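You operate a simulated robot arm through the tools that you are given. There is no shell and no other tool. Be economical: measure what you need, move in short steps, check, and stop when the job is done.

The job below is to be done with a simulated robot arm. You get a single attempt, and the scene is never put back.

JOB
Match the shade of the card with blue paper in the colour viewer.
Fine: switch the viewer on; press KEEP once at the match, then put the card back; the other two cards stay, none of them kept.

It is judged by the outcome, as a careful person would: the job done as asked, and still so three seconds after it is handed in. It fails if anything else is knocked over, pushed out of place, dropped, spilled or broken.

ROBOT AND FRAMES
A 7-joint arm with a two-finger parallel gripper, fixed in place. Base frame: the origin is at the foot of the arm, x ahead of it, y to its left, z up. Readings come in mm, degrees, newtons and seconds.
With the tool pointing down near the work surface it reaches from about 220 to 580 mm from the base axis. Its first joint turns from -66.0 to 66.0 degrees. Payload 2.5 kg.
Tool frame: the origin (TCP) lies between the finger pads and is the grasp point; the fingertips stand 23 mm ahead of it; z points along the fingers, y is the line along which they close. Largest opening 94 mm; finger width 38, thickness 10; the body of the gripper, 54 by 96 mm, starts 39 mm behind the TCP.
Orientation is told as [roll, pitch, yaw] about the base's x, y, z axes, in that order, counted from this pose: with the fingers straight down and closing along the base's y, the tool's x points along the base's -x, its y along +y and its z along -z.

CONTROLS
- The arm moves only by the tool apply_moves. Its argument "series" is a list that holds one entry, the list of rows, each a list of 7 numbers: the turn, a rotation vector about the base's x, y, z in degrees, then the shift along the base's x, y, z in mm, then the opening, from 0 (shut) to 1 (fully open). In form: [[[wx, wy, wz, x, y, z, claw], ...]]. A call has 1 to 8 rows; each row is the pose to reach, as a shift and turn from the pose commanded when the call began. A row lasts 0.2 s, in which the tool goes at most 50 mm and 8.6 degrees; a call with a longer step from one row to the next is refused whole, and so is a gripper value outside its range. Where a pose cannot be reached the arm comes as near as it can. A force on the tool above 40 N (or 10 N above the force at the start of the call, whichever is more), or a blocked arm, ends the call early, and 0.2 s more pass. Each finger travels about 108 mm/s and halts on what it meets, pressing with about 39 N; the grip force reading is that of the motor and also rises with nothing between the fingers. The clock runs only during rows and for 0.2 s after the last one: add rows that repeat a pose to give the fingers time. The reply holds the time, the measured pose of the TCP, the force on the tool along the base axes, the opening and the grip force, in the units named above and with some noise, with the torque about the TCP (base axes, N m) and any sound that the robot's microphone picked up.
- Cameras (640 x 400 px; columns grow to the right, rows downward): "scene" is fixed at [120.4, -396, 551.9]; the picture's right is [0.90, -0.44, 0.00], its down [-0.26, -0.52, -0.81] and it looks along [0.36, 0.73, -0.58] (base axes); focal length 326 px, centre (320, 200). "wrist" rides on the gripper at [86, 16, -74] in the tool frame; the picture's right is [-0.18, 0.98, 0.00], its down [-0.58, -0.11, -0.81] and it looks along [-0.79, -0.15, 0.59] (tool axes); focal length 243 px, centre (320, 200).
- get_image(camera): a new picture of that camera. It takes no simulated time.
- pixel_to_xyz(camera, pixels): for up to 12 pixels [column, row] of the newest picture of that camera ("zoom" is the newest enlarged one), the place [x, y, z] in the base frame of the surface seen there, good to about 2 mm, but the place of the scene camera against the robot may be out by one fixed shift of up to 25 mm in any direction. It takes no simulated time.
- zoom(camera, box): a new picture of the part [left, top, right, bottom] of that camera's present view, enlarged. It takes no simulated time.
- finish_job(): hands the job in; it is judged then, once.

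Keep the steps short. Do not move on a guess: measure, check each grasp and each placing, and mend mistakes. In all there are 80 turns and 46 pictures (those below and enlarged ones count). Leave the gripper open and the arm clear of the work at the hand-in unless told otherwise, and finish with a single line.

The tools are called after "Request:" by a JSON object that holds its "fn" and its "kwargs". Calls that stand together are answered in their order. apply_moves: Moves the arm, as the interface text tells. Its arguments: {"type":"object","properties":{"series":{"type":"array","items":{"type":"array","items":{"type":"array","items":{"type":"number"}}}}},"required":["series"]} The other tools are called the same way: get_image (camera) takes a picture; pixel_to_xyz (camera, pixels) gives the place of the surface under pixels of a picture; zoom (camera, box) takes an enlarged picture of a part of a camera's view; finish_job () hands the job in.

At the start:

```text
clock: 0.0
eef_pos: [391.5, 166.4, 272.1]
orientation: [0.0, 0.0, 0.0]
ft_force: [0.2, -1.2, -0.3]
ft_torque: [0.0, 0.0, 0.02]
opening: 93.8
grip_force: 0.1
```

scene: 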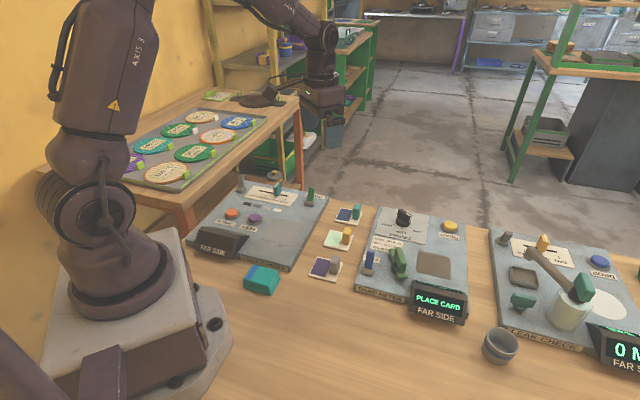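
wrist: 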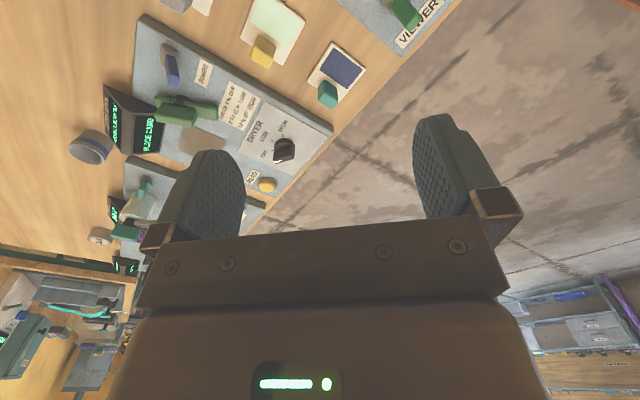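

I see three stations and three cards. I'll zoom in on the stations and the cards to read the labels.

Request:
{"fn": "zoom", "kwargs": {"camera": "scene", "box": [180, 165, 340, 275]}}

Request:
{"fn": "zoom", "kwargs": {"camera": "scene", "box": [300, 190, 480, 330]}}

Request:
{"fn": "zoom", "kwargs": {"camera": "wrist", "box": [100, 0, 480, 220]}}

```text
3.64 times, centred on (260, 220) of scene
```

zoom: 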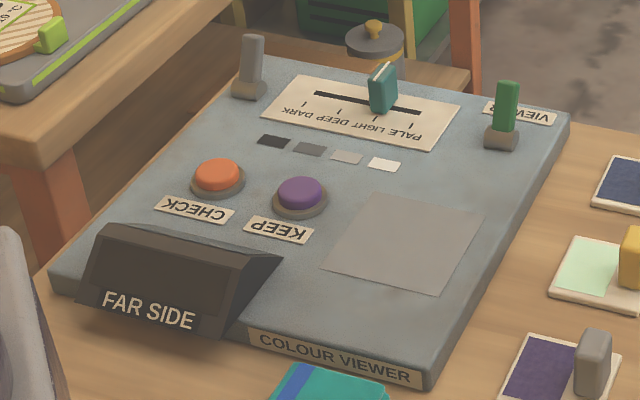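

```text
2.86 times, centred on (390, 260) of scene
```

zoom: 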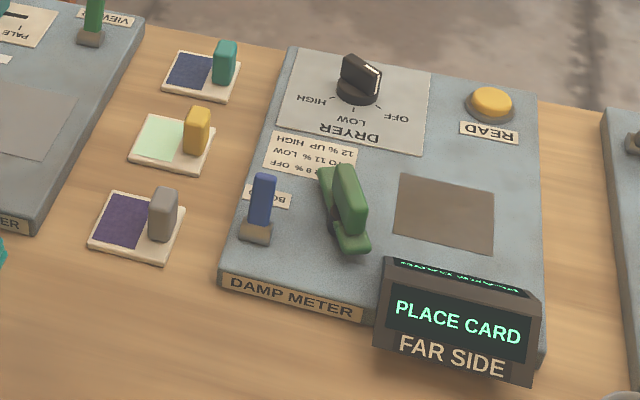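

```text
1.68 times, centred on (290, 110) of wrist
```

zoom: 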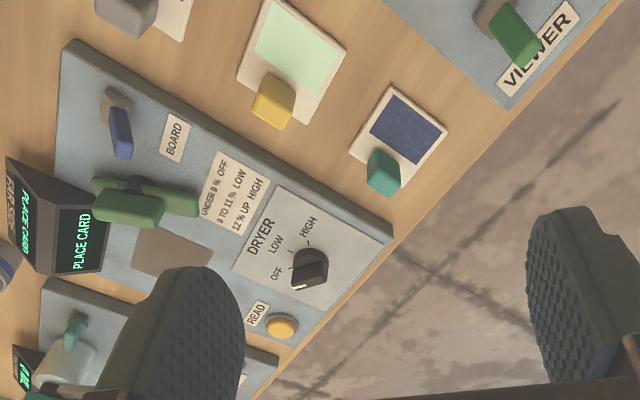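

Blue paper looks like the card with the teal knob, and the purple one has the grey knob. I'll measure the rough places of the viewer parts and cards in the scene picture.

Request:
{"fn": "pixel_to_xyz", "kwargs": {"camera": "scene", "pixels": [[311, 190], [242, 178], [276, 185], [234, 212], [255, 217], [281, 231], [356, 211], [343, 214], [346, 234], [334, 264], [225, 245], [240, 225]]}}

Request:
{"fn": "pixel_to_xyz", "kwargs": {"camera": "wrist", "pixels": [[328, 93], [340, 70], [350, 103], [262, 50], [405, 20], [285, 150]]}}

```text
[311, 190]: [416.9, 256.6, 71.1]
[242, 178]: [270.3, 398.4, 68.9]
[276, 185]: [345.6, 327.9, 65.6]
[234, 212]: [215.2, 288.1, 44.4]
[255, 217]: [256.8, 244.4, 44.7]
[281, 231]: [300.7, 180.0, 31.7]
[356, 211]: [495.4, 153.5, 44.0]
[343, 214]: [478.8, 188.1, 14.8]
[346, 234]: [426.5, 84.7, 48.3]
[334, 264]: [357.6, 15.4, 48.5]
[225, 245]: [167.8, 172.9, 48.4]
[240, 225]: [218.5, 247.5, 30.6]
```

```text
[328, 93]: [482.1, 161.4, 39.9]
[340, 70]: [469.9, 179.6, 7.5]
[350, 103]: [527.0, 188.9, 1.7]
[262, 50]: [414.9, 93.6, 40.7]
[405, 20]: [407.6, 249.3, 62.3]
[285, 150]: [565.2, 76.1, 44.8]
```

The wrist and scene readings differ by about (11, -8, 7) mm, so I'll trust the wrist camera. Next I turn the tool 80° about z, high up, so the wrist camera looks at the viewer.

Request:
{"fn": "apply_moves", "kwargs": {"series": [[[0, 0, 8, -12, -3, 4, 1], [0, 0, 16, -24, -6, 8, 1], [0, 0, 24, -36, -9, 12, 1], [0, 0, 32, -48, -12, 16, 1], [0, 0, 40, -60, -14, 18, 1], [0, 0, 48, -70, -16, 18, 1], [0, 0, 56, -80, -16, 18, 1], [0, 0, 64, -91, -16, 18, 1]]]}}

Request:
{"fn": "apply_moves", "kwargs": {"series": [[[0, 0, 8, 0, 0, 0, 1], [0, 0, 16, 0, 0, 0, 1]]]}}

Request:
{"fn": "get_image", "kwargs": {"camera": "wrist"}}

```text
clock: 1.8
eef_pos: [300.0, 150.2, 290.8]
orientation: [0.0, 0.0, 64.0]
ft_force: [0.1, 0.0, 0.7]
ft_torque: [-0.01, 0.02, -0.02]
opening: 94.0
grip_force: 0.0
```

```text
clock: 2.4
eef_pos: [300.9, 151.9, 290.7]
orientation: [0.1, 0.1, 80.2]
ft_force: [-0.4, 0.0, -0.8]
ft_torque: [0.0, 0.01, -0.01]
opening: 94.1
grip_force: 0.1
```

```text
40 pictures are left
```

wrist: 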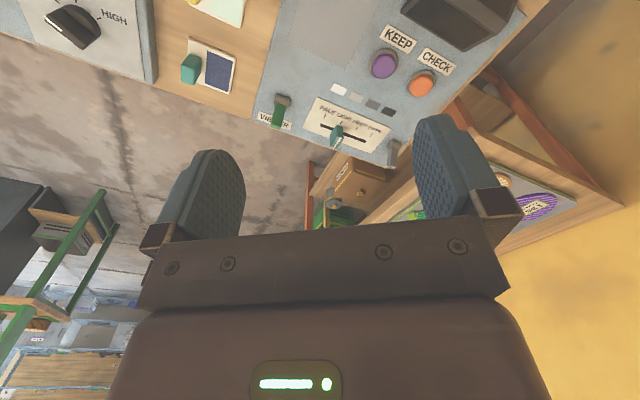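

Everything I need is in view. I'll zoom in on the viewer and measure its parts.

Request:
{"fn": "zoom", "kwargs": {"camera": "wrist", "box": [250, 0, 490, 170]}}

Request:
{"fn": "pixel_to_xyz", "kwargs": {"camera": "wrist", "pixels": [[384, 61], [423, 81], [283, 99], [278, 121], [337, 130], [338, 143], [392, 146], [190, 61], [187, 74], [198, 63], [320, 70], [318, 28]]}}

```text
2.35 times, centred on (370, 85) of wrist
```

zoom: 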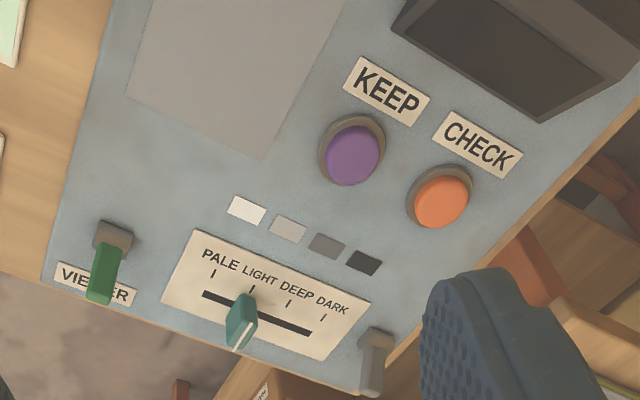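

```text
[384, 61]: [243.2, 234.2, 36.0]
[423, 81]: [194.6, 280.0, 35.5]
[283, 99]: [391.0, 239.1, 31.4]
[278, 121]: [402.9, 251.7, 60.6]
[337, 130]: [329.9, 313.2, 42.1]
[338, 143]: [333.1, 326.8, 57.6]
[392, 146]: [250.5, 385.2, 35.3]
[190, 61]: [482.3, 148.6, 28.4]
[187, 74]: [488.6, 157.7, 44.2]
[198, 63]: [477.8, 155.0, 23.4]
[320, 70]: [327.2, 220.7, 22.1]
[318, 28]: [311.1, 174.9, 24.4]
```

I'll measure the lever tip, slot ends, tick marks, pad corners and buttons on the enlarged picture.

Request:
{"fn": "pixel_to_xyz", "kwargs": {"camera": "zoom", "pixels": [[206, 294], [308, 333], [214, 274], [252, 289], [289, 304], [324, 318], [243, 300], [237, 345], [95, 300], [110, 245], [127, 96], [264, 158]]}}

Request:
{"fn": "zoom", "kwargs": {"camera": "wrist", "box": [150, 0, 310, 110]}}

```text
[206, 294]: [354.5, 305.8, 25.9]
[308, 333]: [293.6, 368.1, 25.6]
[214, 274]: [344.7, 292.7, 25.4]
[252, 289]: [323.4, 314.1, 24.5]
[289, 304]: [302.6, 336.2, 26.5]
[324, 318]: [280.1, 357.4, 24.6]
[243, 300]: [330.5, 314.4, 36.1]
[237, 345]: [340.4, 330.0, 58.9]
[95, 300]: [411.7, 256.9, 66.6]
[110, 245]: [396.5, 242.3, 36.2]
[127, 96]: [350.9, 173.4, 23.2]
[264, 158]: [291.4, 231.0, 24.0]
```

```text
3.64 times, centred on (230, 55) of wrist
```

zoom: 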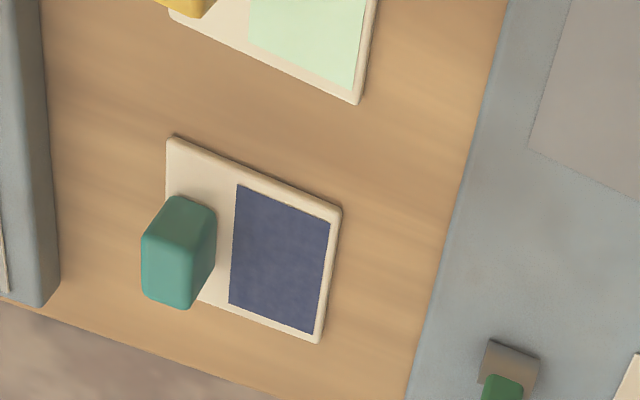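

Measuring the blue card: its knob top corners and its card corners.

Request:
{"fn": "pixel_to_xyz", "kwargs": {"camera": "zoom", "pixels": [[150, 240], [185, 250], [145, 290], [183, 302], [178, 205], [208, 212], [168, 140], [340, 210], [316, 338], [280, 260], [203, 295], [180, 280]]}}

```text
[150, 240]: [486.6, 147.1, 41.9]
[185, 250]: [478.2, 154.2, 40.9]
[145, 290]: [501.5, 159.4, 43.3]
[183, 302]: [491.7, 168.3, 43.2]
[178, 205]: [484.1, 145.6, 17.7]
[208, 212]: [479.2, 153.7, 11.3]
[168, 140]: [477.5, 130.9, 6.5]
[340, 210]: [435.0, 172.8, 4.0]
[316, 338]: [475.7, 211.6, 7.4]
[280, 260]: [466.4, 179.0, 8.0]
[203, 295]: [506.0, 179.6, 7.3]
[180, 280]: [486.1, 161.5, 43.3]
```

The lever base is at (394, 241) and its tip at (411, 257, 65), leaning towards the reader, so it reads as off. With fingers shut and yaw 45°, I'll go high behind it, beyond the board's far edge.

Request:
{"fn": "apply_moves", "kwargs": {"series": [[[0, 0, -7, 22, 21, -20, 0.5], [0, 0, -14, 44, 42, -45, 0], [0, 0, -21, 66, 63, -70, 0], [0, 0, -28, 88, 85, -95, 0], [0, 0, -35, 110, 106, -120, 0], [0, 0, -35, 132, 128, -140, 0], [0, 0, -35, 132, 128, -140, 0]]]}}

Request:
{"fn": "get_image", "kwargs": {"camera": "wrist"}}

```text
clock: 4.0
eef_pos: [433.2, 279.8, 149.7]
orientation: [0.1, 0.0, 45.0]
ft_force: [0.5, 0.4, 0.8]
ft_torque: [-0.04, 0.0, 0.01]
opening: 0.2
grip_force: 38.6
```

```text
37 pictures are left
```

wrist: 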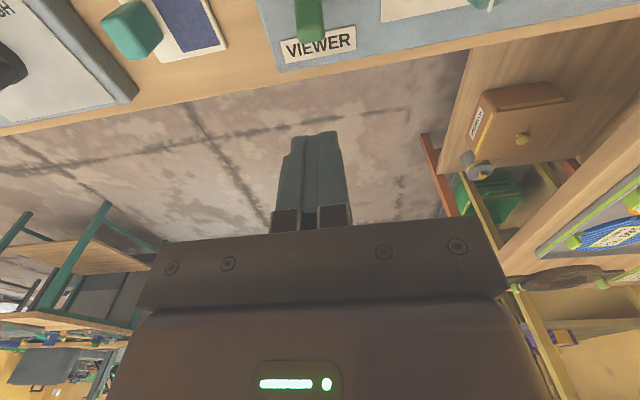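

I'm aligned behind the lever. I'll check the tip position from here.

Request:
{"fn": "pixel_to_xyz", "kwargs": {"camera": "wrist", "pixels": [[308, 35], [310, 15], [302, 40], [320, 60], [280, 72], [140, 30], [130, 5]]}}

```text
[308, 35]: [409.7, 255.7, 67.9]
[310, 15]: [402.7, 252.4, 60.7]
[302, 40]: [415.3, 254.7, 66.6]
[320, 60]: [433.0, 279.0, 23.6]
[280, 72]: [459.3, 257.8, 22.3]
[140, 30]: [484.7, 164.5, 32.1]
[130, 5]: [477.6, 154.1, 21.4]
```

Clear by about 10 mm. I'll lower to fingertip height 45 mm and push the lever towards the robot in small steps.

Request:
{"fn": "apply_moves", "kwargs": {"series": [[[0, 0, 0, 0, 0, -40, 0], [0, 0, 0, 0, 0, -80, 0], [0, 0, 0, -7, -7, -80, 0], [0, 0, 0, -14, -14, -80, 0], [0, 0, 0, -20, -20, -80, 0], [0, 0, 0, -25, -25, -80, 0]]]}}

Request:
{"fn": "get_image", "kwargs": {"camera": "scene"}}

```text
clock: 5.4
eef_pos: [408.2, 254.2, 71.4]
orientation: [0.0, -0.3, 45.0]
ft_force: [5.0, 4.9, -0.2]
ft_torque: [0.13, -0.11, 0.0]
opening: 0.2
grip_force: 38.8
heard: click
```

```text
36 pictures are left
```

scene: 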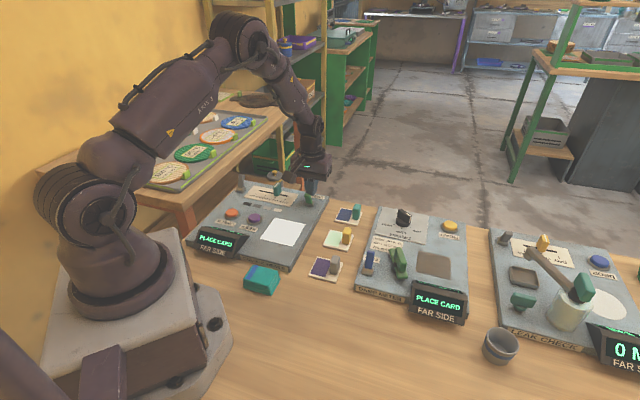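

A click was heard, the display reads PLACE CARD and the pad is lit. I'll back off, rise and go above the teal knob at (489.5, 157), gripper half open.

Request:
{"fn": "apply_moves", "kwargs": {"series": [[[0, 0, 0, 15, 15, 0, 0], [0, 0, 0, 15, 15, 40, 0], [0, 0, 0, 15, 15, 80, 0.3], [0, 0, 0, 35, -20, 85, 0.55], [0, 0, 0, 58, -58, 85, 0.55], [0, 0, 0, 81, -97, 85, 0.55], [0, 0, 0, 81, -97, 85, 0.55]]]}}

Request:
{"fn": "get_image", "kwargs": {"camera": "wrist"}}

Request:
{"fn": "zoom", "kwargs": {"camera": "scene", "box": [180, 165, 380, 290]}}

```text
clock: 7.0
eef_pos: [486.9, 156.7, 155.4]
orientation: [0.1, -0.1, 45.0]
ft_force: [0.2, 0.2, -0.4]
ft_torque: [0.02, -0.01, 0.03]
opening: 51.8
grip_force: 0.0
```

```text
35 pictures are left
```

wrist: 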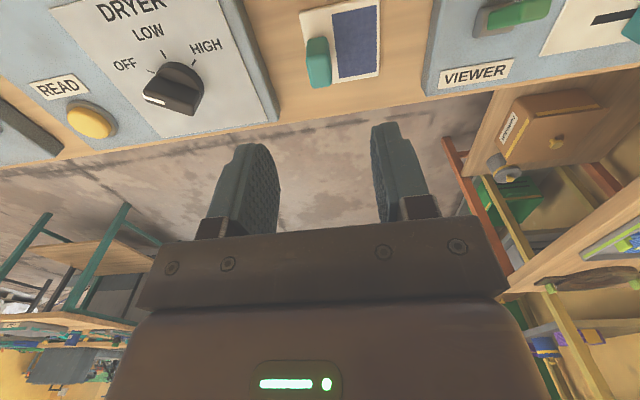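

```text
3.20 times, centred on (280, 228) of scene
```

zoom: 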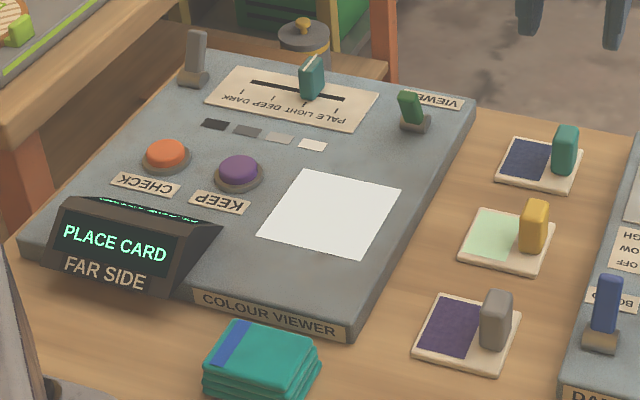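

The viewer stays on. I'll re-measure the knob's top and the card from here, and the pad corners in the scene picture.

Request:
{"fn": "pixel_to_xyz", "kwargs": {"camera": "wrist", "pixels": [[308, 55], [330, 55], [309, 83], [330, 83], [320, 70], [317, 45], [300, 12], [380, 78], [380, 3], [308, 88]]}}

Request:
{"fn": "pixel_to_xyz", "kwargs": {"camera": "zoom", "pixels": [[304, 170], [400, 190], [358, 258], [260, 237], [411, 93], [565, 130], [323, 65], [165, 148], [238, 167]]}}

```text
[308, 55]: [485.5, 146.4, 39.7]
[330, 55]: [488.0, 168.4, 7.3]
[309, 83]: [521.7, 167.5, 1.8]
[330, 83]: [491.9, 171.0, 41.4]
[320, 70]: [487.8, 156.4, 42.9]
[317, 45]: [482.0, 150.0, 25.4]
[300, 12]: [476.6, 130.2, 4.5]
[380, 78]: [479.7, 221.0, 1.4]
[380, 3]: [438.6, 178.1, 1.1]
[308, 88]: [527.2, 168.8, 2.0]
```

```text
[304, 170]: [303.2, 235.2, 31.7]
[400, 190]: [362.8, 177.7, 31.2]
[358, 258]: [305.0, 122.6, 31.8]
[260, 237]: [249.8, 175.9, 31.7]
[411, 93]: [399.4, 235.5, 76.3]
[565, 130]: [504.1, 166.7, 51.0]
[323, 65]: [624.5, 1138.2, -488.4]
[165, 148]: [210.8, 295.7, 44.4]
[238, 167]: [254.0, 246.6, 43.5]
```

The knob centre is about (489, 157.5) with its top at z 43. I'll descend to TCP z≈38 and close on it.

Request:
{"fn": "apply_moves", "kwargs": {"series": [[[0, 0, 0, 2, 1, -40, 0.55], [0, 0, 0, 2, 1, -80, 0.55], [0, 0, 0, 2, 1, -116, 0.55], [0, 0, 0, 2, 1, -116, 0.55], [0, 0, 0, 2, 1, -116, 0.3], [0, 0, 0, 2, 1, -116, 0], [0, 0, 0, 2, 1, -116, 0]]]}}

Request:
{"fn": "get_image", "kwargs": {"camera": "wrist"}}

```text
clock: 8.6
eef_pos: [490.1, 158.3, 39.5]
orientation: [-0.1, 0.0, 45.0]
ft_force: [0.0, 0.0, 0.4]
ft_torque: [0.01, -0.01, 0.03]
opening: 17.2
grip_force: 38.7
```

```text
33 pictures are left
```

wrist: 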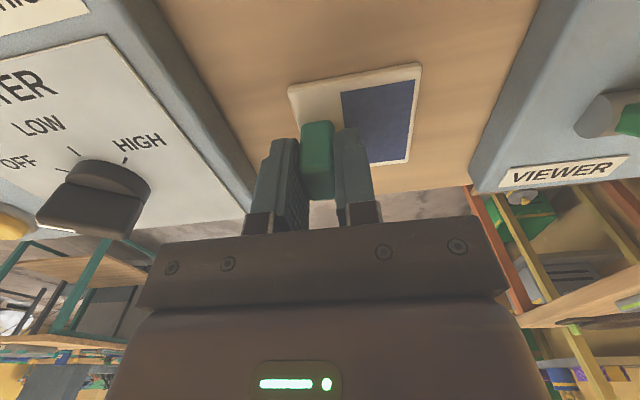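

Gripped at 17 mm. I'll lift straight up and check.

Request:
{"fn": "apply_moves", "kwargs": {"series": [[[0, 0, 0, 0, 0, 20, 0], [0, 0, 0, 0, 0, 50, 0], [0, 0, 0, 0, 0, 85, 0], [0, 0, 0, -40, 0, 85, 0], [0, 0, 0, -85, 1, 85, 0], [0, 0, 0, -132, 1, 85, 0], [0, 0, 0, -180, 2, 85, 0], [0, 0, 0, -184, 2, 85, 0]]]}}

Request:
{"fn": "get_image", "kwargs": {"camera": "wrist"}}

Request:
{"fn": "get_image", "kwargs": {"camera": "scene"}}

```text
clock: 10.4
eef_pos: [305.5, 158.5, 126.5]
orientation: [0.0, 0.0, 45.0]
ft_force: [1.1, 0.3, 0.0]
ft_torque: [0.02, 0.03, 0.05]
opening: 17.1
grip_force: 38.8
```

```text
32 pictures are left
```

wrist: 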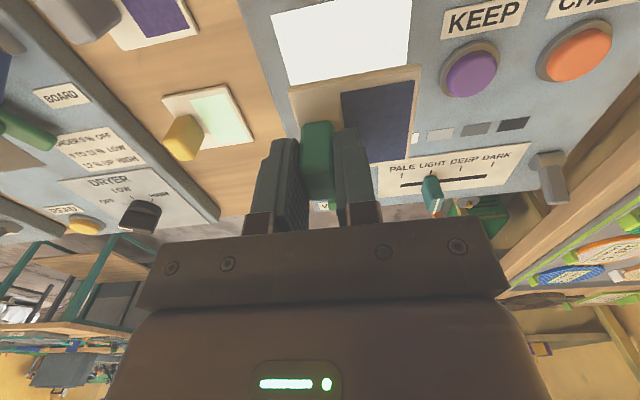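

```text
31 pictures are left
```

scene: 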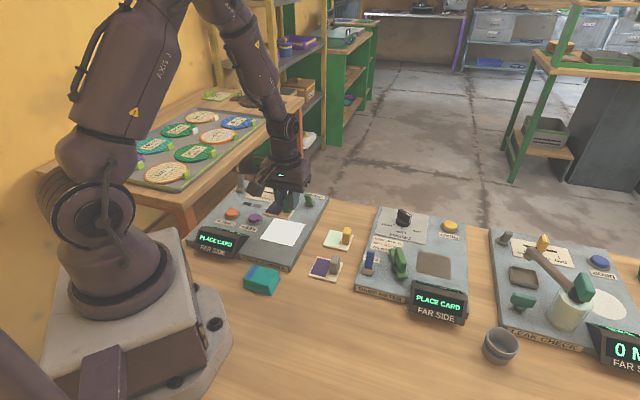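

The card is held. I'll measure the pad and both buttons from this nearer view before lowering.

Request:
{"fn": "pixel_to_xyz", "kwargs": {"camera": "wrist", "pixels": [[271, 16], [287, 84], [411, 2], [408, 62], [350, 40], [473, 75], [582, 50], [291, 92], [419, 68], [405, 160], [315, 145], [431, 185]]}}

```text
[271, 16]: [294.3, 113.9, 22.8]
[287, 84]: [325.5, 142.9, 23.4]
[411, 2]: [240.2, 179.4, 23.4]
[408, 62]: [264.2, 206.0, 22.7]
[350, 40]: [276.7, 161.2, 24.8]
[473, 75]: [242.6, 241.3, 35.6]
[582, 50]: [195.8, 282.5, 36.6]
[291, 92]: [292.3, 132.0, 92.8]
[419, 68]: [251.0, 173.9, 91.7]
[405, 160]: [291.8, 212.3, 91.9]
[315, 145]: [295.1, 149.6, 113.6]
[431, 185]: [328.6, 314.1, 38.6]
```

The card's centre is at about (292, 172) and the pad's at (293.5, 173), so I'll lower straight onto the pad, slowly at the end.

Request:
{"fn": "apply_moves", "kwargs": {"series": [[[0, 0, 0, 1, 1, -25, 0], [0, 0, 0, 1, 1, -48, 0], [0, 0, 0, 1, 1, -58, 0], [0, 0, 0, 1, 1, -62, 0], [0, 0, 0, 1, 1, -63, 0]]]}}

```text
clock: 11.6
eef_pos: [307.3, 160.4, 62.1]
orientation: [0.0, 0.0, 45.0]
ft_force: [-3.2, -0.8, 7.7]
ft_torque: [0.08, 0.07, 0.03]
opening: 17.0
grip_force: 38.8
```

Touch-down at z 62 with 8 N upward. I'll open and rise.

Request:
{"fn": "apply_moves", "kwargs": {"series": [[[0, 0, 0, 0, 0, 0.5, 0.3], [0, 0, 0, 0, 0, 0.5, 0.5], [0, 0, 0, 0, 0, 0.5, 0.5], [0, 0, 0, 0, 0, 30, 0.5], [0, 0, 0, 0, 0, 70, 0.5]]]}}

Request:
{"fn": "zoom", "kwargs": {"camera": "scene", "box": [180, 165, 380, 290]}}

```text
clock: 12.8
eef_pos: [306.3, 160.8, 133.8]
orientation: [0.0, 0.0, 45.1]
ft_force: [-0.5, -0.6, -0.4]
ft_torque: [0.01, 0.02, 0.01]
opening: 47.2
grip_force: 0.0
```

```text
3.20 times, centred on (280, 228) of scene
```

zoom: 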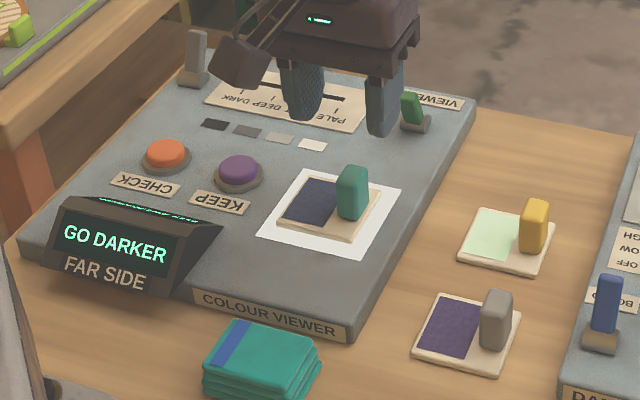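

The card sits on the pad and the display says GO DARKER live. Next I go above the slider knob at about (336, 323) and look.

Request:
{"fn": "apply_moves", "kwargs": {"series": [[[0, 0, 0, 7, 40, 0, 0.5], [0, 0, 0, 14, 80, 0, 0.45], [0, 0, 0, 22, 121, 0, 0.4], [0, 0, 0, 30, 162, 0, 0.4], [0, 0, 0, 30, 162, 0, 0.4]]]}}

Request:
{"fn": "get_image", "kwargs": {"camera": "wrist"}}

```text
clock: 14.0
eef_pos: [336.6, 321.7, 128.9]
orientation: [0.0, 0.0, 45.0]
ft_force: [-0.1, 0.6, -0.5]
ft_torque: [0.01, 0.01, 0.0]
opening: 37.3
grip_force: 0.0
```

```text
29 pictures are left
```

wrist: 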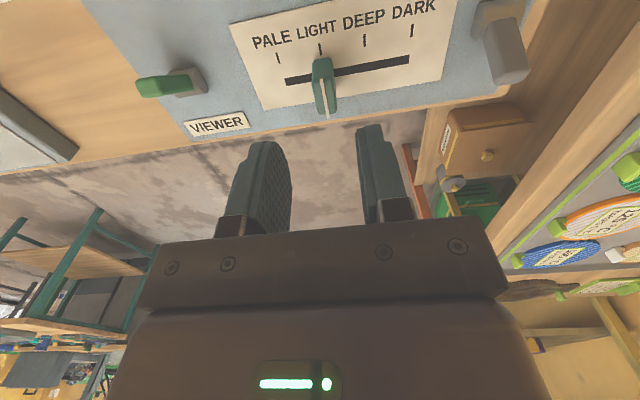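

Request:
{"fn": "pixel_to_xyz", "kwargs": {"camera": "wrist", "pixels": [[324, 85], [324, 68], [321, 61], [327, 108], [318, 95], [330, 85], [288, 82], [408, 59], [320, 48], [364, 41], [411, 31], [279, 58]]}}

```text
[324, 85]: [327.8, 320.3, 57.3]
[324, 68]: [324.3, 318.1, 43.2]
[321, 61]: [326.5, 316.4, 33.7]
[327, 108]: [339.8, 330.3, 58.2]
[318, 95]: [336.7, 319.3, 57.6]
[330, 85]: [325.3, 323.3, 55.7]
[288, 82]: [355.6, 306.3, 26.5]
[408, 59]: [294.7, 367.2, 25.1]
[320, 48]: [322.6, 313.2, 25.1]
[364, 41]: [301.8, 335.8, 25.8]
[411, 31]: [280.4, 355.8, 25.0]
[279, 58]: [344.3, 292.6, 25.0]
```

The knob centre is about (334, 325) with its top at z 58, sitting at LIGHT. I'll descend and grip it.

Request:
{"fn": "apply_moves", "kwargs": {"series": [[[0, 0, 0, -2.5, 3, -35, 0.4], [0, 0, 0, -2.5, 3, -60, 0.4], [0, 0, 0, -2.5, 3, -74, 0.4], [0, 0, 0, -2.5, 3, -74, 0.25], [0, 0, 0, -2.5, 3, -74, 0], [0, 0, 0, -2.5, 3, -74, 0]]]}}

Request:
{"fn": "zoom", "kwargs": {"camera": "scene", "box": [180, 165, 340, 265]}}

```text
clock: 15.4
eef_pos: [333.5, 325.3, 56.6]
orientation: [0.0, 0.0, 45.0]
ft_force: [5.2, 1.8, -6.7]
ft_torque: [-0.31, 0.22, 0.01]
opening: 13.7
grip_force: 45.1
```

```text
4.00 times, centred on (260, 215) of scene
```

zoom: 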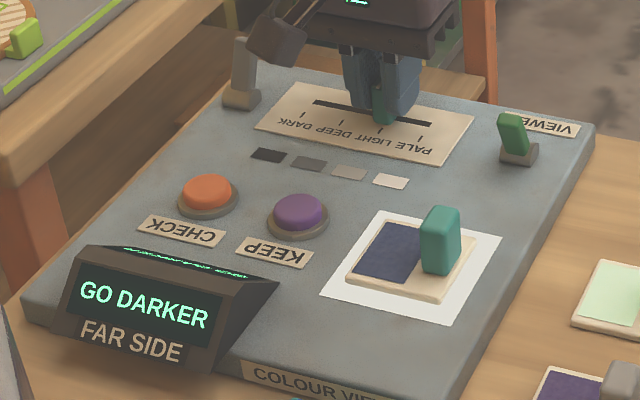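

Gripped at 13.7 mm. I'll slide it to DEEP, 30 mm along the slot.

Request:
{"fn": "apply_moves", "kwargs": {"series": [[[0, 0, 0, -5, 5, 0, 0], [0, 0, 0, -11, 11, 0, 0], [0, 0, 0, -16, 16, 0, 0], [0, 0, 0, -21.3, 21.3, 0, 0], [0, 0, 0, -21.3, 21.3, 0, 0]]]}}

Request:
{"fn": "zoom", "kwargs": {"camera": "scene", "box": [180, 165, 340, 265]}}

```text
clock: 16.6
eef_pos: [311.7, 346.7, 56.0]
orientation: [0.0, 0.0, 45.0]
ft_force: [3.0, 0.3, -12.6]
ft_torque: [-0.22, 0.2, 0.03]
opening: 13.2
grip_force: 44.7
```

```text
4.00 times, centred on (260, 215) of scene
```

zoom: 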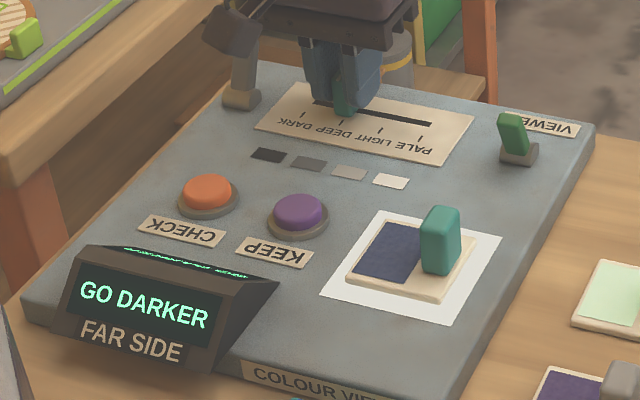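

Still GO DARKER at DEEP. I'll slide another 15 mm, in case the scale is continuous, and read again.

Request:
{"fn": "apply_moves", "kwargs": {"series": [[[0, 0, 0, -5, 5, 0, 0], [0, 0, 0, -10.6, 10.6, 0, 0], [0, 0, 0, -10.6, 10.6, 0, 0]]]}}

Request:
{"fn": "zoom", "kwargs": {"camera": "scene", "box": [180, 165, 340, 265]}}

```text
clock: 17.4
eef_pos: [300.7, 357.6, 57.3]
orientation: [0.1, 0.2, 45.0]
ft_force: [-7.9, -8.9, -2.8]
ft_torque: [0.4, -0.46, -0.01]
opening: 13.6
grip_force: 45.3
```

```text
4.00 times, centred on (260, 215) of scene
```

zoom: 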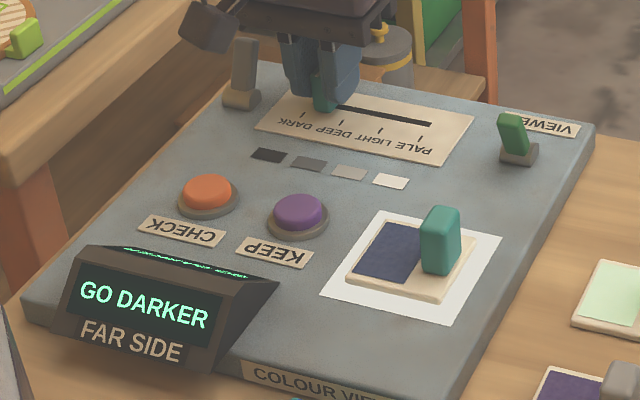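

Still GO DARKER. Sliding 7 mm more, reading again.

Request:
{"fn": "apply_moves", "kwargs": {"series": [[[0, 0, 0, -2.8, 2.3, 0, 0], [0, 0, 0, -5.3, 4.7, 0, 0], [0, 0, 0, -5.3, 4.7, 0, 0]]]}}

Request:
{"fn": "zoom", "kwargs": {"camera": "scene", "box": [180, 165, 340, 265]}}

```text
clock: 18.2
eef_pos: [295.4, 362.1, 56.3]
orientation: [0.0, 0.1, 45.0]
ft_force: [-6.1, -4.6, -4.2]
ft_torque: [-0.43, 0.44, -0.02]
opening: 13.7
grip_force: 45.0
```

```text
4.00 times, centred on (260, 215) of scene
```

zoom: 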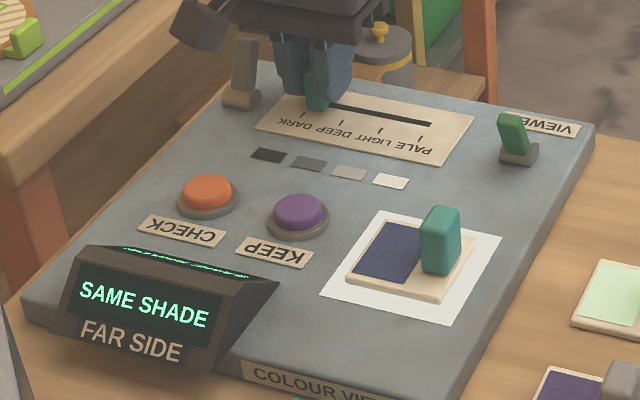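

SAME SHADE. I'll open gently without moving, then rise straight up and check that it still reads so.

Request:
{"fn": "apply_moves", "kwargs": {"series": [[[0, 0, 0, 0, 0, 0, 0.25], [0, 0, 0, 0, 0, 0, 0.4], [0, 0, 0, 0, 0, 0, 0.4], [0, 0, 0, 0, 0, 30, 0.4], [0, 0, 0, 0, 0, 70, 0.4]]]}}

Request:
{"fn": "zoom", "kwargs": {"camera": "scene", "box": [180, 165, 340, 265]}}

```text
clock: 19.4
eef_pos: [299.0, 361.2, 128.0]
orientation: [0.0, 0.0, 45.0]
ft_force: [-0.1, 0.3, -0.2]
ft_torque: [0.01, 0.01, 0.03]
opening: 37.7
grip_force: 0.0
```

```text
4.00 times, centred on (260, 215) of scene
```

zoom: 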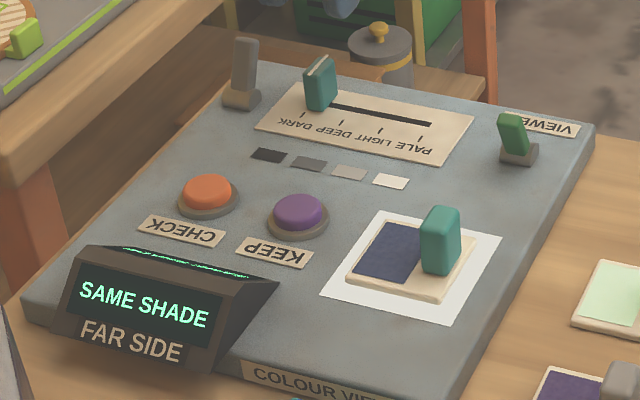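

Still SAME SHADE. Now I go above KEEP, about (243, 239, top 36), with the fingers shut.

Request:
{"fn": "apply_moves", "kwargs": {"series": [[[0, 0, 0, -14, -30, 0, 0.2], [0, 0, 0, -28, -61, 0, 0], [0, 0, 0, -42, -92, 0, 0], [0, 0, 0, -56, -122, 0, 0], [0, 0, 0, -56, -122, -30, 0], [0, 0, 0, -56, -122, -58, 0], [0, 0, 0, -56, -122, -58, 0]]]}}

Request:
{"fn": "zoom", "kwargs": {"camera": "scene", "box": [180, 165, 340, 265]}}

Request:
{"fn": "get_image", "kwargs": {"camera": "wrist"}}

```text
clock: 21.0
eef_pos: [243.5, 240.3, 67.5]
orientation: [0.1, -0.1, 45.0]
ft_force: [-0.7, -0.9, 0.1]
ft_torque: [0.01, 0.0, -0.01]
opening: 0.2
grip_force: 38.8
```

```text
4.00 times, centred on (260, 215) of scene
```

zoom: 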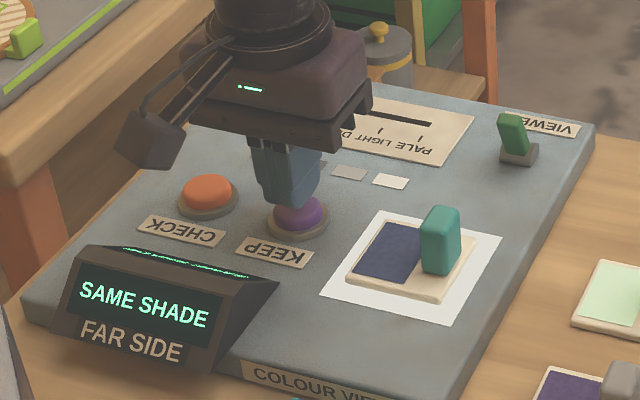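

```text
22 pictures are left
```

wrist: 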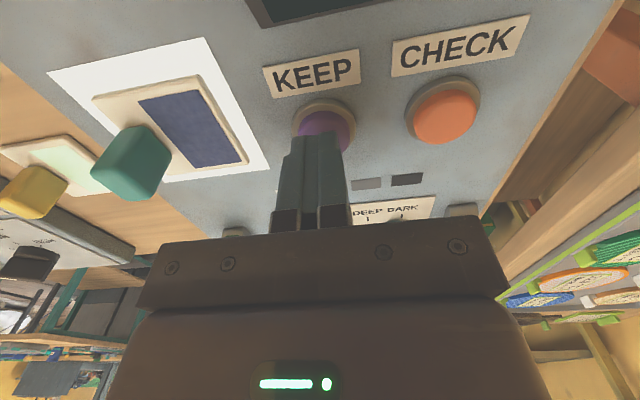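

The fingertips are nearly centred over KEEP. With a 3 mm trim, I'll press slowly once and lift off.

Request:
{"fn": "apply_moves", "kwargs": {"series": [[[0, 0, 0, -3, 0, -4, 0], [0, 0, 0, -3, 0, -8, 0], [0, 0, 0, -3, 0, -11, 0], [0, 0, 0, -3, 0, -13, 0]]]}}

```text
clock: 22.0
eef_pos: [239.0, 240.5, 56.2]
orientation: [-0.1, 0.0, 45.0]
ft_force: [0.3, -0.4, 1.9]
ft_torque: [-0.02, 0.0, 0.02]
opening: 0.0
grip_force: 38.4
```

Contact at 2 N and no click yet, so I'll press a little further.

Request:
{"fn": "apply_moves", "kwargs": {"series": [[[0, 0, 0, 0, 0, -1.5, 0], [0, 0, 0, 0, 0, -3, 0], [0, 0, 0, 0, 0, -4, 0]]]}}

Request:
{"fn": "zoom", "kwargs": {"camera": "scene", "box": [180, 165, 340, 265]}}

```text
clock: 22.8
eef_pos: [238.9, 239.1, 53.9]
orientation: [0.0, -0.2, 45.0]
ft_force: [-2.6, -3.3, 26.5]
ft_torque: [-0.06, 0.04, 0.0]
opening: 0.0
grip_force: 38.9
heard: click
```

```text
4.00 times, centred on (260, 215) of scene
```

zoom: 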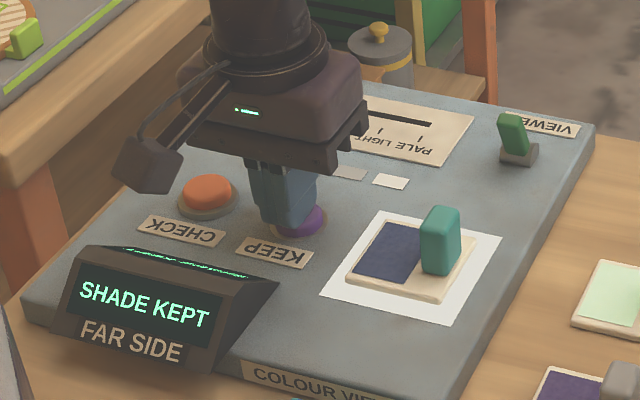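

SHADE KEPT, with one click. I'll rise and go back above the card's knob at (306.5, 160.5).

Request:
{"fn": "apply_moves", "kwargs": {"series": [[[0, 0, 0, 0, 0, 40, 0], [0, 0, 0, 0, 0, 80, 0], [0, 0, 0, 22, -26, 80, 0.3], [0, 0, 0, 45, -53, 80, 0.5], [0, 0, 0, 67, -79, 80, 0.5], [0, 0, 0, 67, -79, 80, 0.5]]]}}

Request:
{"fn": "get_image", "kwargs": {"camera": "wrist"}}

```text
clock: 24.2
eef_pos: [305.5, 162.2, 132.4]
orientation: [0.0, 0.0, 45.0]
ft_force: [-0.1, -1.2, -0.9]
ft_torque: [0.02, 0.0, -0.01]
opening: 46.8
grip_force: 0.2
```

```text
20 pictures are left
```

wrist: 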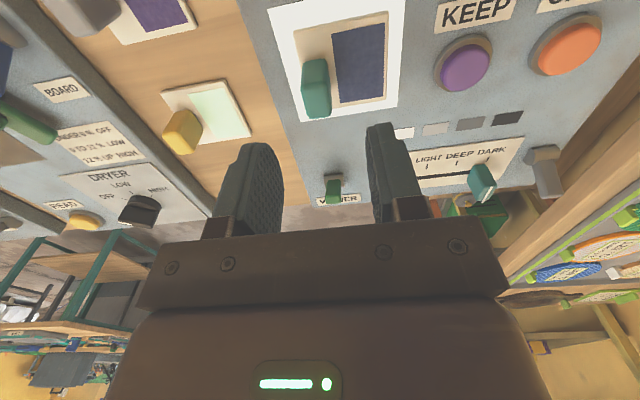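

Knob and card stand as I left them. I'll descend to TCP z≈62, grip, and lift a little.

Request:
{"fn": "apply_moves", "kwargs": {"series": [[[0, 0, 0, 1, -1.5, -40, 0.5], [0, 0, 0, 1, -1.5, -69, 0.5], [0, 0, 0, 1, -1.5, -69, 0.5], [0, 0, 0, 1, -1.5, -69, 0.25], [0, 0, 0, 1, -1.5, -69, 0], [0, 0, 0, 1, -1.5, -69, 0]]]}}

```text
clock: 25.6
eef_pos: [306.5, 160.3, 63.8]
orientation: [0.0, 0.0, 45.1]
ft_force: [0.7, -0.5, 1.0]
ft_torque: [0.01, -0.01, -0.02]
opening: 16.8
grip_force: 38.8
```

Gripped at 16.8 mm. I'll lift and carry the card back above its first place at (490, 158).

Request:
{"fn": "apply_moves", "kwargs": {"series": [[[0, 0, 0, 0, 0, 30, 0], [0, 0, 0, 0, 0, 65, 0], [0, 0, 0, 40, 0, 65, 0], [0, 0, 0, 85, -1, 65, 0], [0, 0, 0, 132, -1, 65, 0], [0, 0, 0, 178, -2, 65, 0], [0, 0, 0, 183, -2, 65, 0], [0, 0, 0, 183, -2, 40, 0]]]}}

Request:
{"fn": "get_image", "kwargs": {"camera": "wrist"}}

```text
clock: 27.4
eef_pos: [488.6, 159.1, 105.4]
orientation: [0.0, 0.1, 45.0]
ft_force: [-0.5, 1.0, -1.1]
ft_torque: [-0.01, -0.01, -0.01]
opening: 17.1
grip_force: 38.8
```

```text
19 pictures are left
```

wrist: 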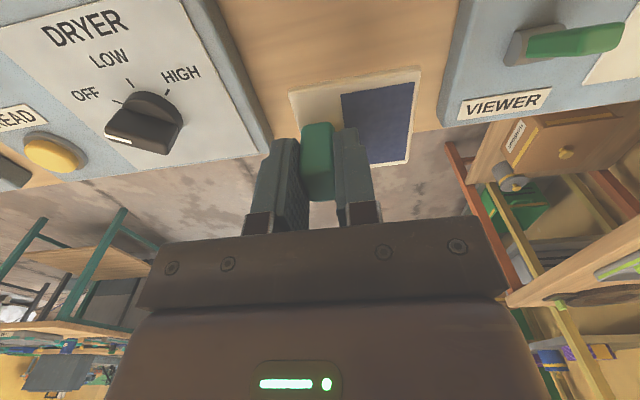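

The card is held level over its old place. I'll trim +1 mm in x and lower it to the table, slowly at the end.

Request:
{"fn": "apply_moves", "kwargs": {"series": [[[0, 0, 0, 1, -0.5, -35, 0], [0, 0, 0, 1, -0.5, -56, 0], [0, 0, 0, 1, -0.5, -62, 0], [0, 0, 0, 1, -0.5, -64, 0], [0, 0, 0, 1, -0.5, -65, 0]]]}}

```text
clock: 28.6
eef_pos: [490.9, 159.8, 39.7]
orientation: [0.1, 0.0, 45.0]
ft_force: [-5.6, -0.1, 13.1]
ft_torque: [-0.01, 0.28, 0.05]
opening: 16.9
grip_force: 38.9
```

Touch-down at z 39.7 with 13 N upward. I'll release and rise.

Request:
{"fn": "apply_moves", "kwargs": {"series": [[[0, 0, 0, 0, 0, 1, 0.3], [0, 0, 0, 0, 0, 1, 0.5], [0, 0, 0, 0, 0, 1, 0.5], [0, 0, 0, 0, 0, 35, 0.5], [0, 0, 0, 0, 0, 80, 0.5], [0, 0, 0, -20, 0, 120, 0.8], [0, 0, 0, -20, 0, 160, 1], [0, 0, 0, -20, 0, 160, 1]]]}}

Request:
{"fn": "get_image", "kwargs": {"camera": "scene"}}

Request:
{"fn": "zoom", "kwargs": {"camera": "scene", "box": [180, 165, 380, 290]}}

```text
clock: 30.4
eef_pos: [469.4, 158.9, 196.0]
orientation: [-0.1, 0.0, 45.1]
ft_force: [0.4, -0.5, 0.4]
ft_torque: [0.02, 0.02, 0.02]
opening: 93.7
grip_force: 0.0
```

```text
18 pictures are left
```

scene: 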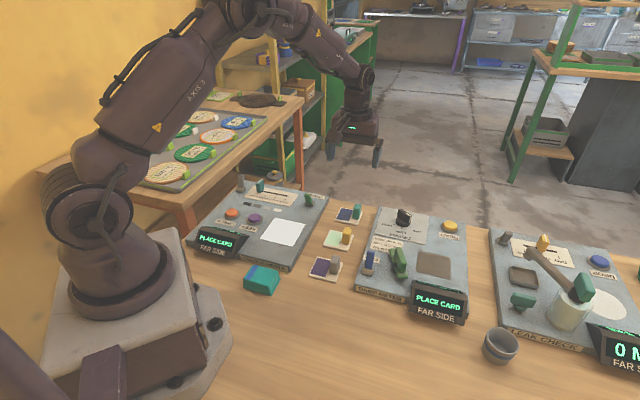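

```text
3.20 times, centred on (280, 228) of scene
```

zoom: 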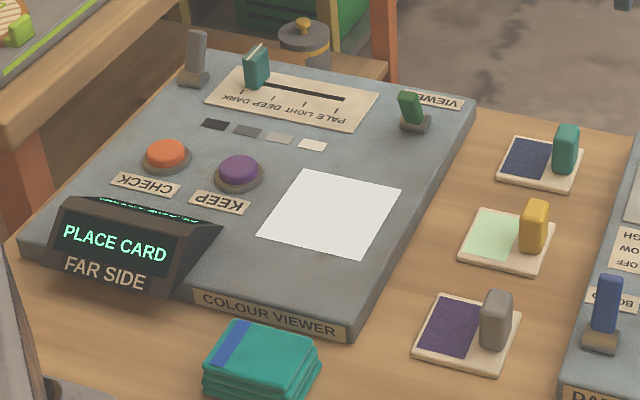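

The card is back where it was, the viewer is on, the other two cards haven't moved, and the arm is clear with the gripper open. Handing in.

Request:
{"fn": "finish_job", "kwargs": {}}

```text
The job is handed in.
```

The blue card's shade was matched in the viewer (SAME SHADE, near DARK) and kept with one KEEP press; the card is back in place, the viewer is on, and the other two cards are untouched.
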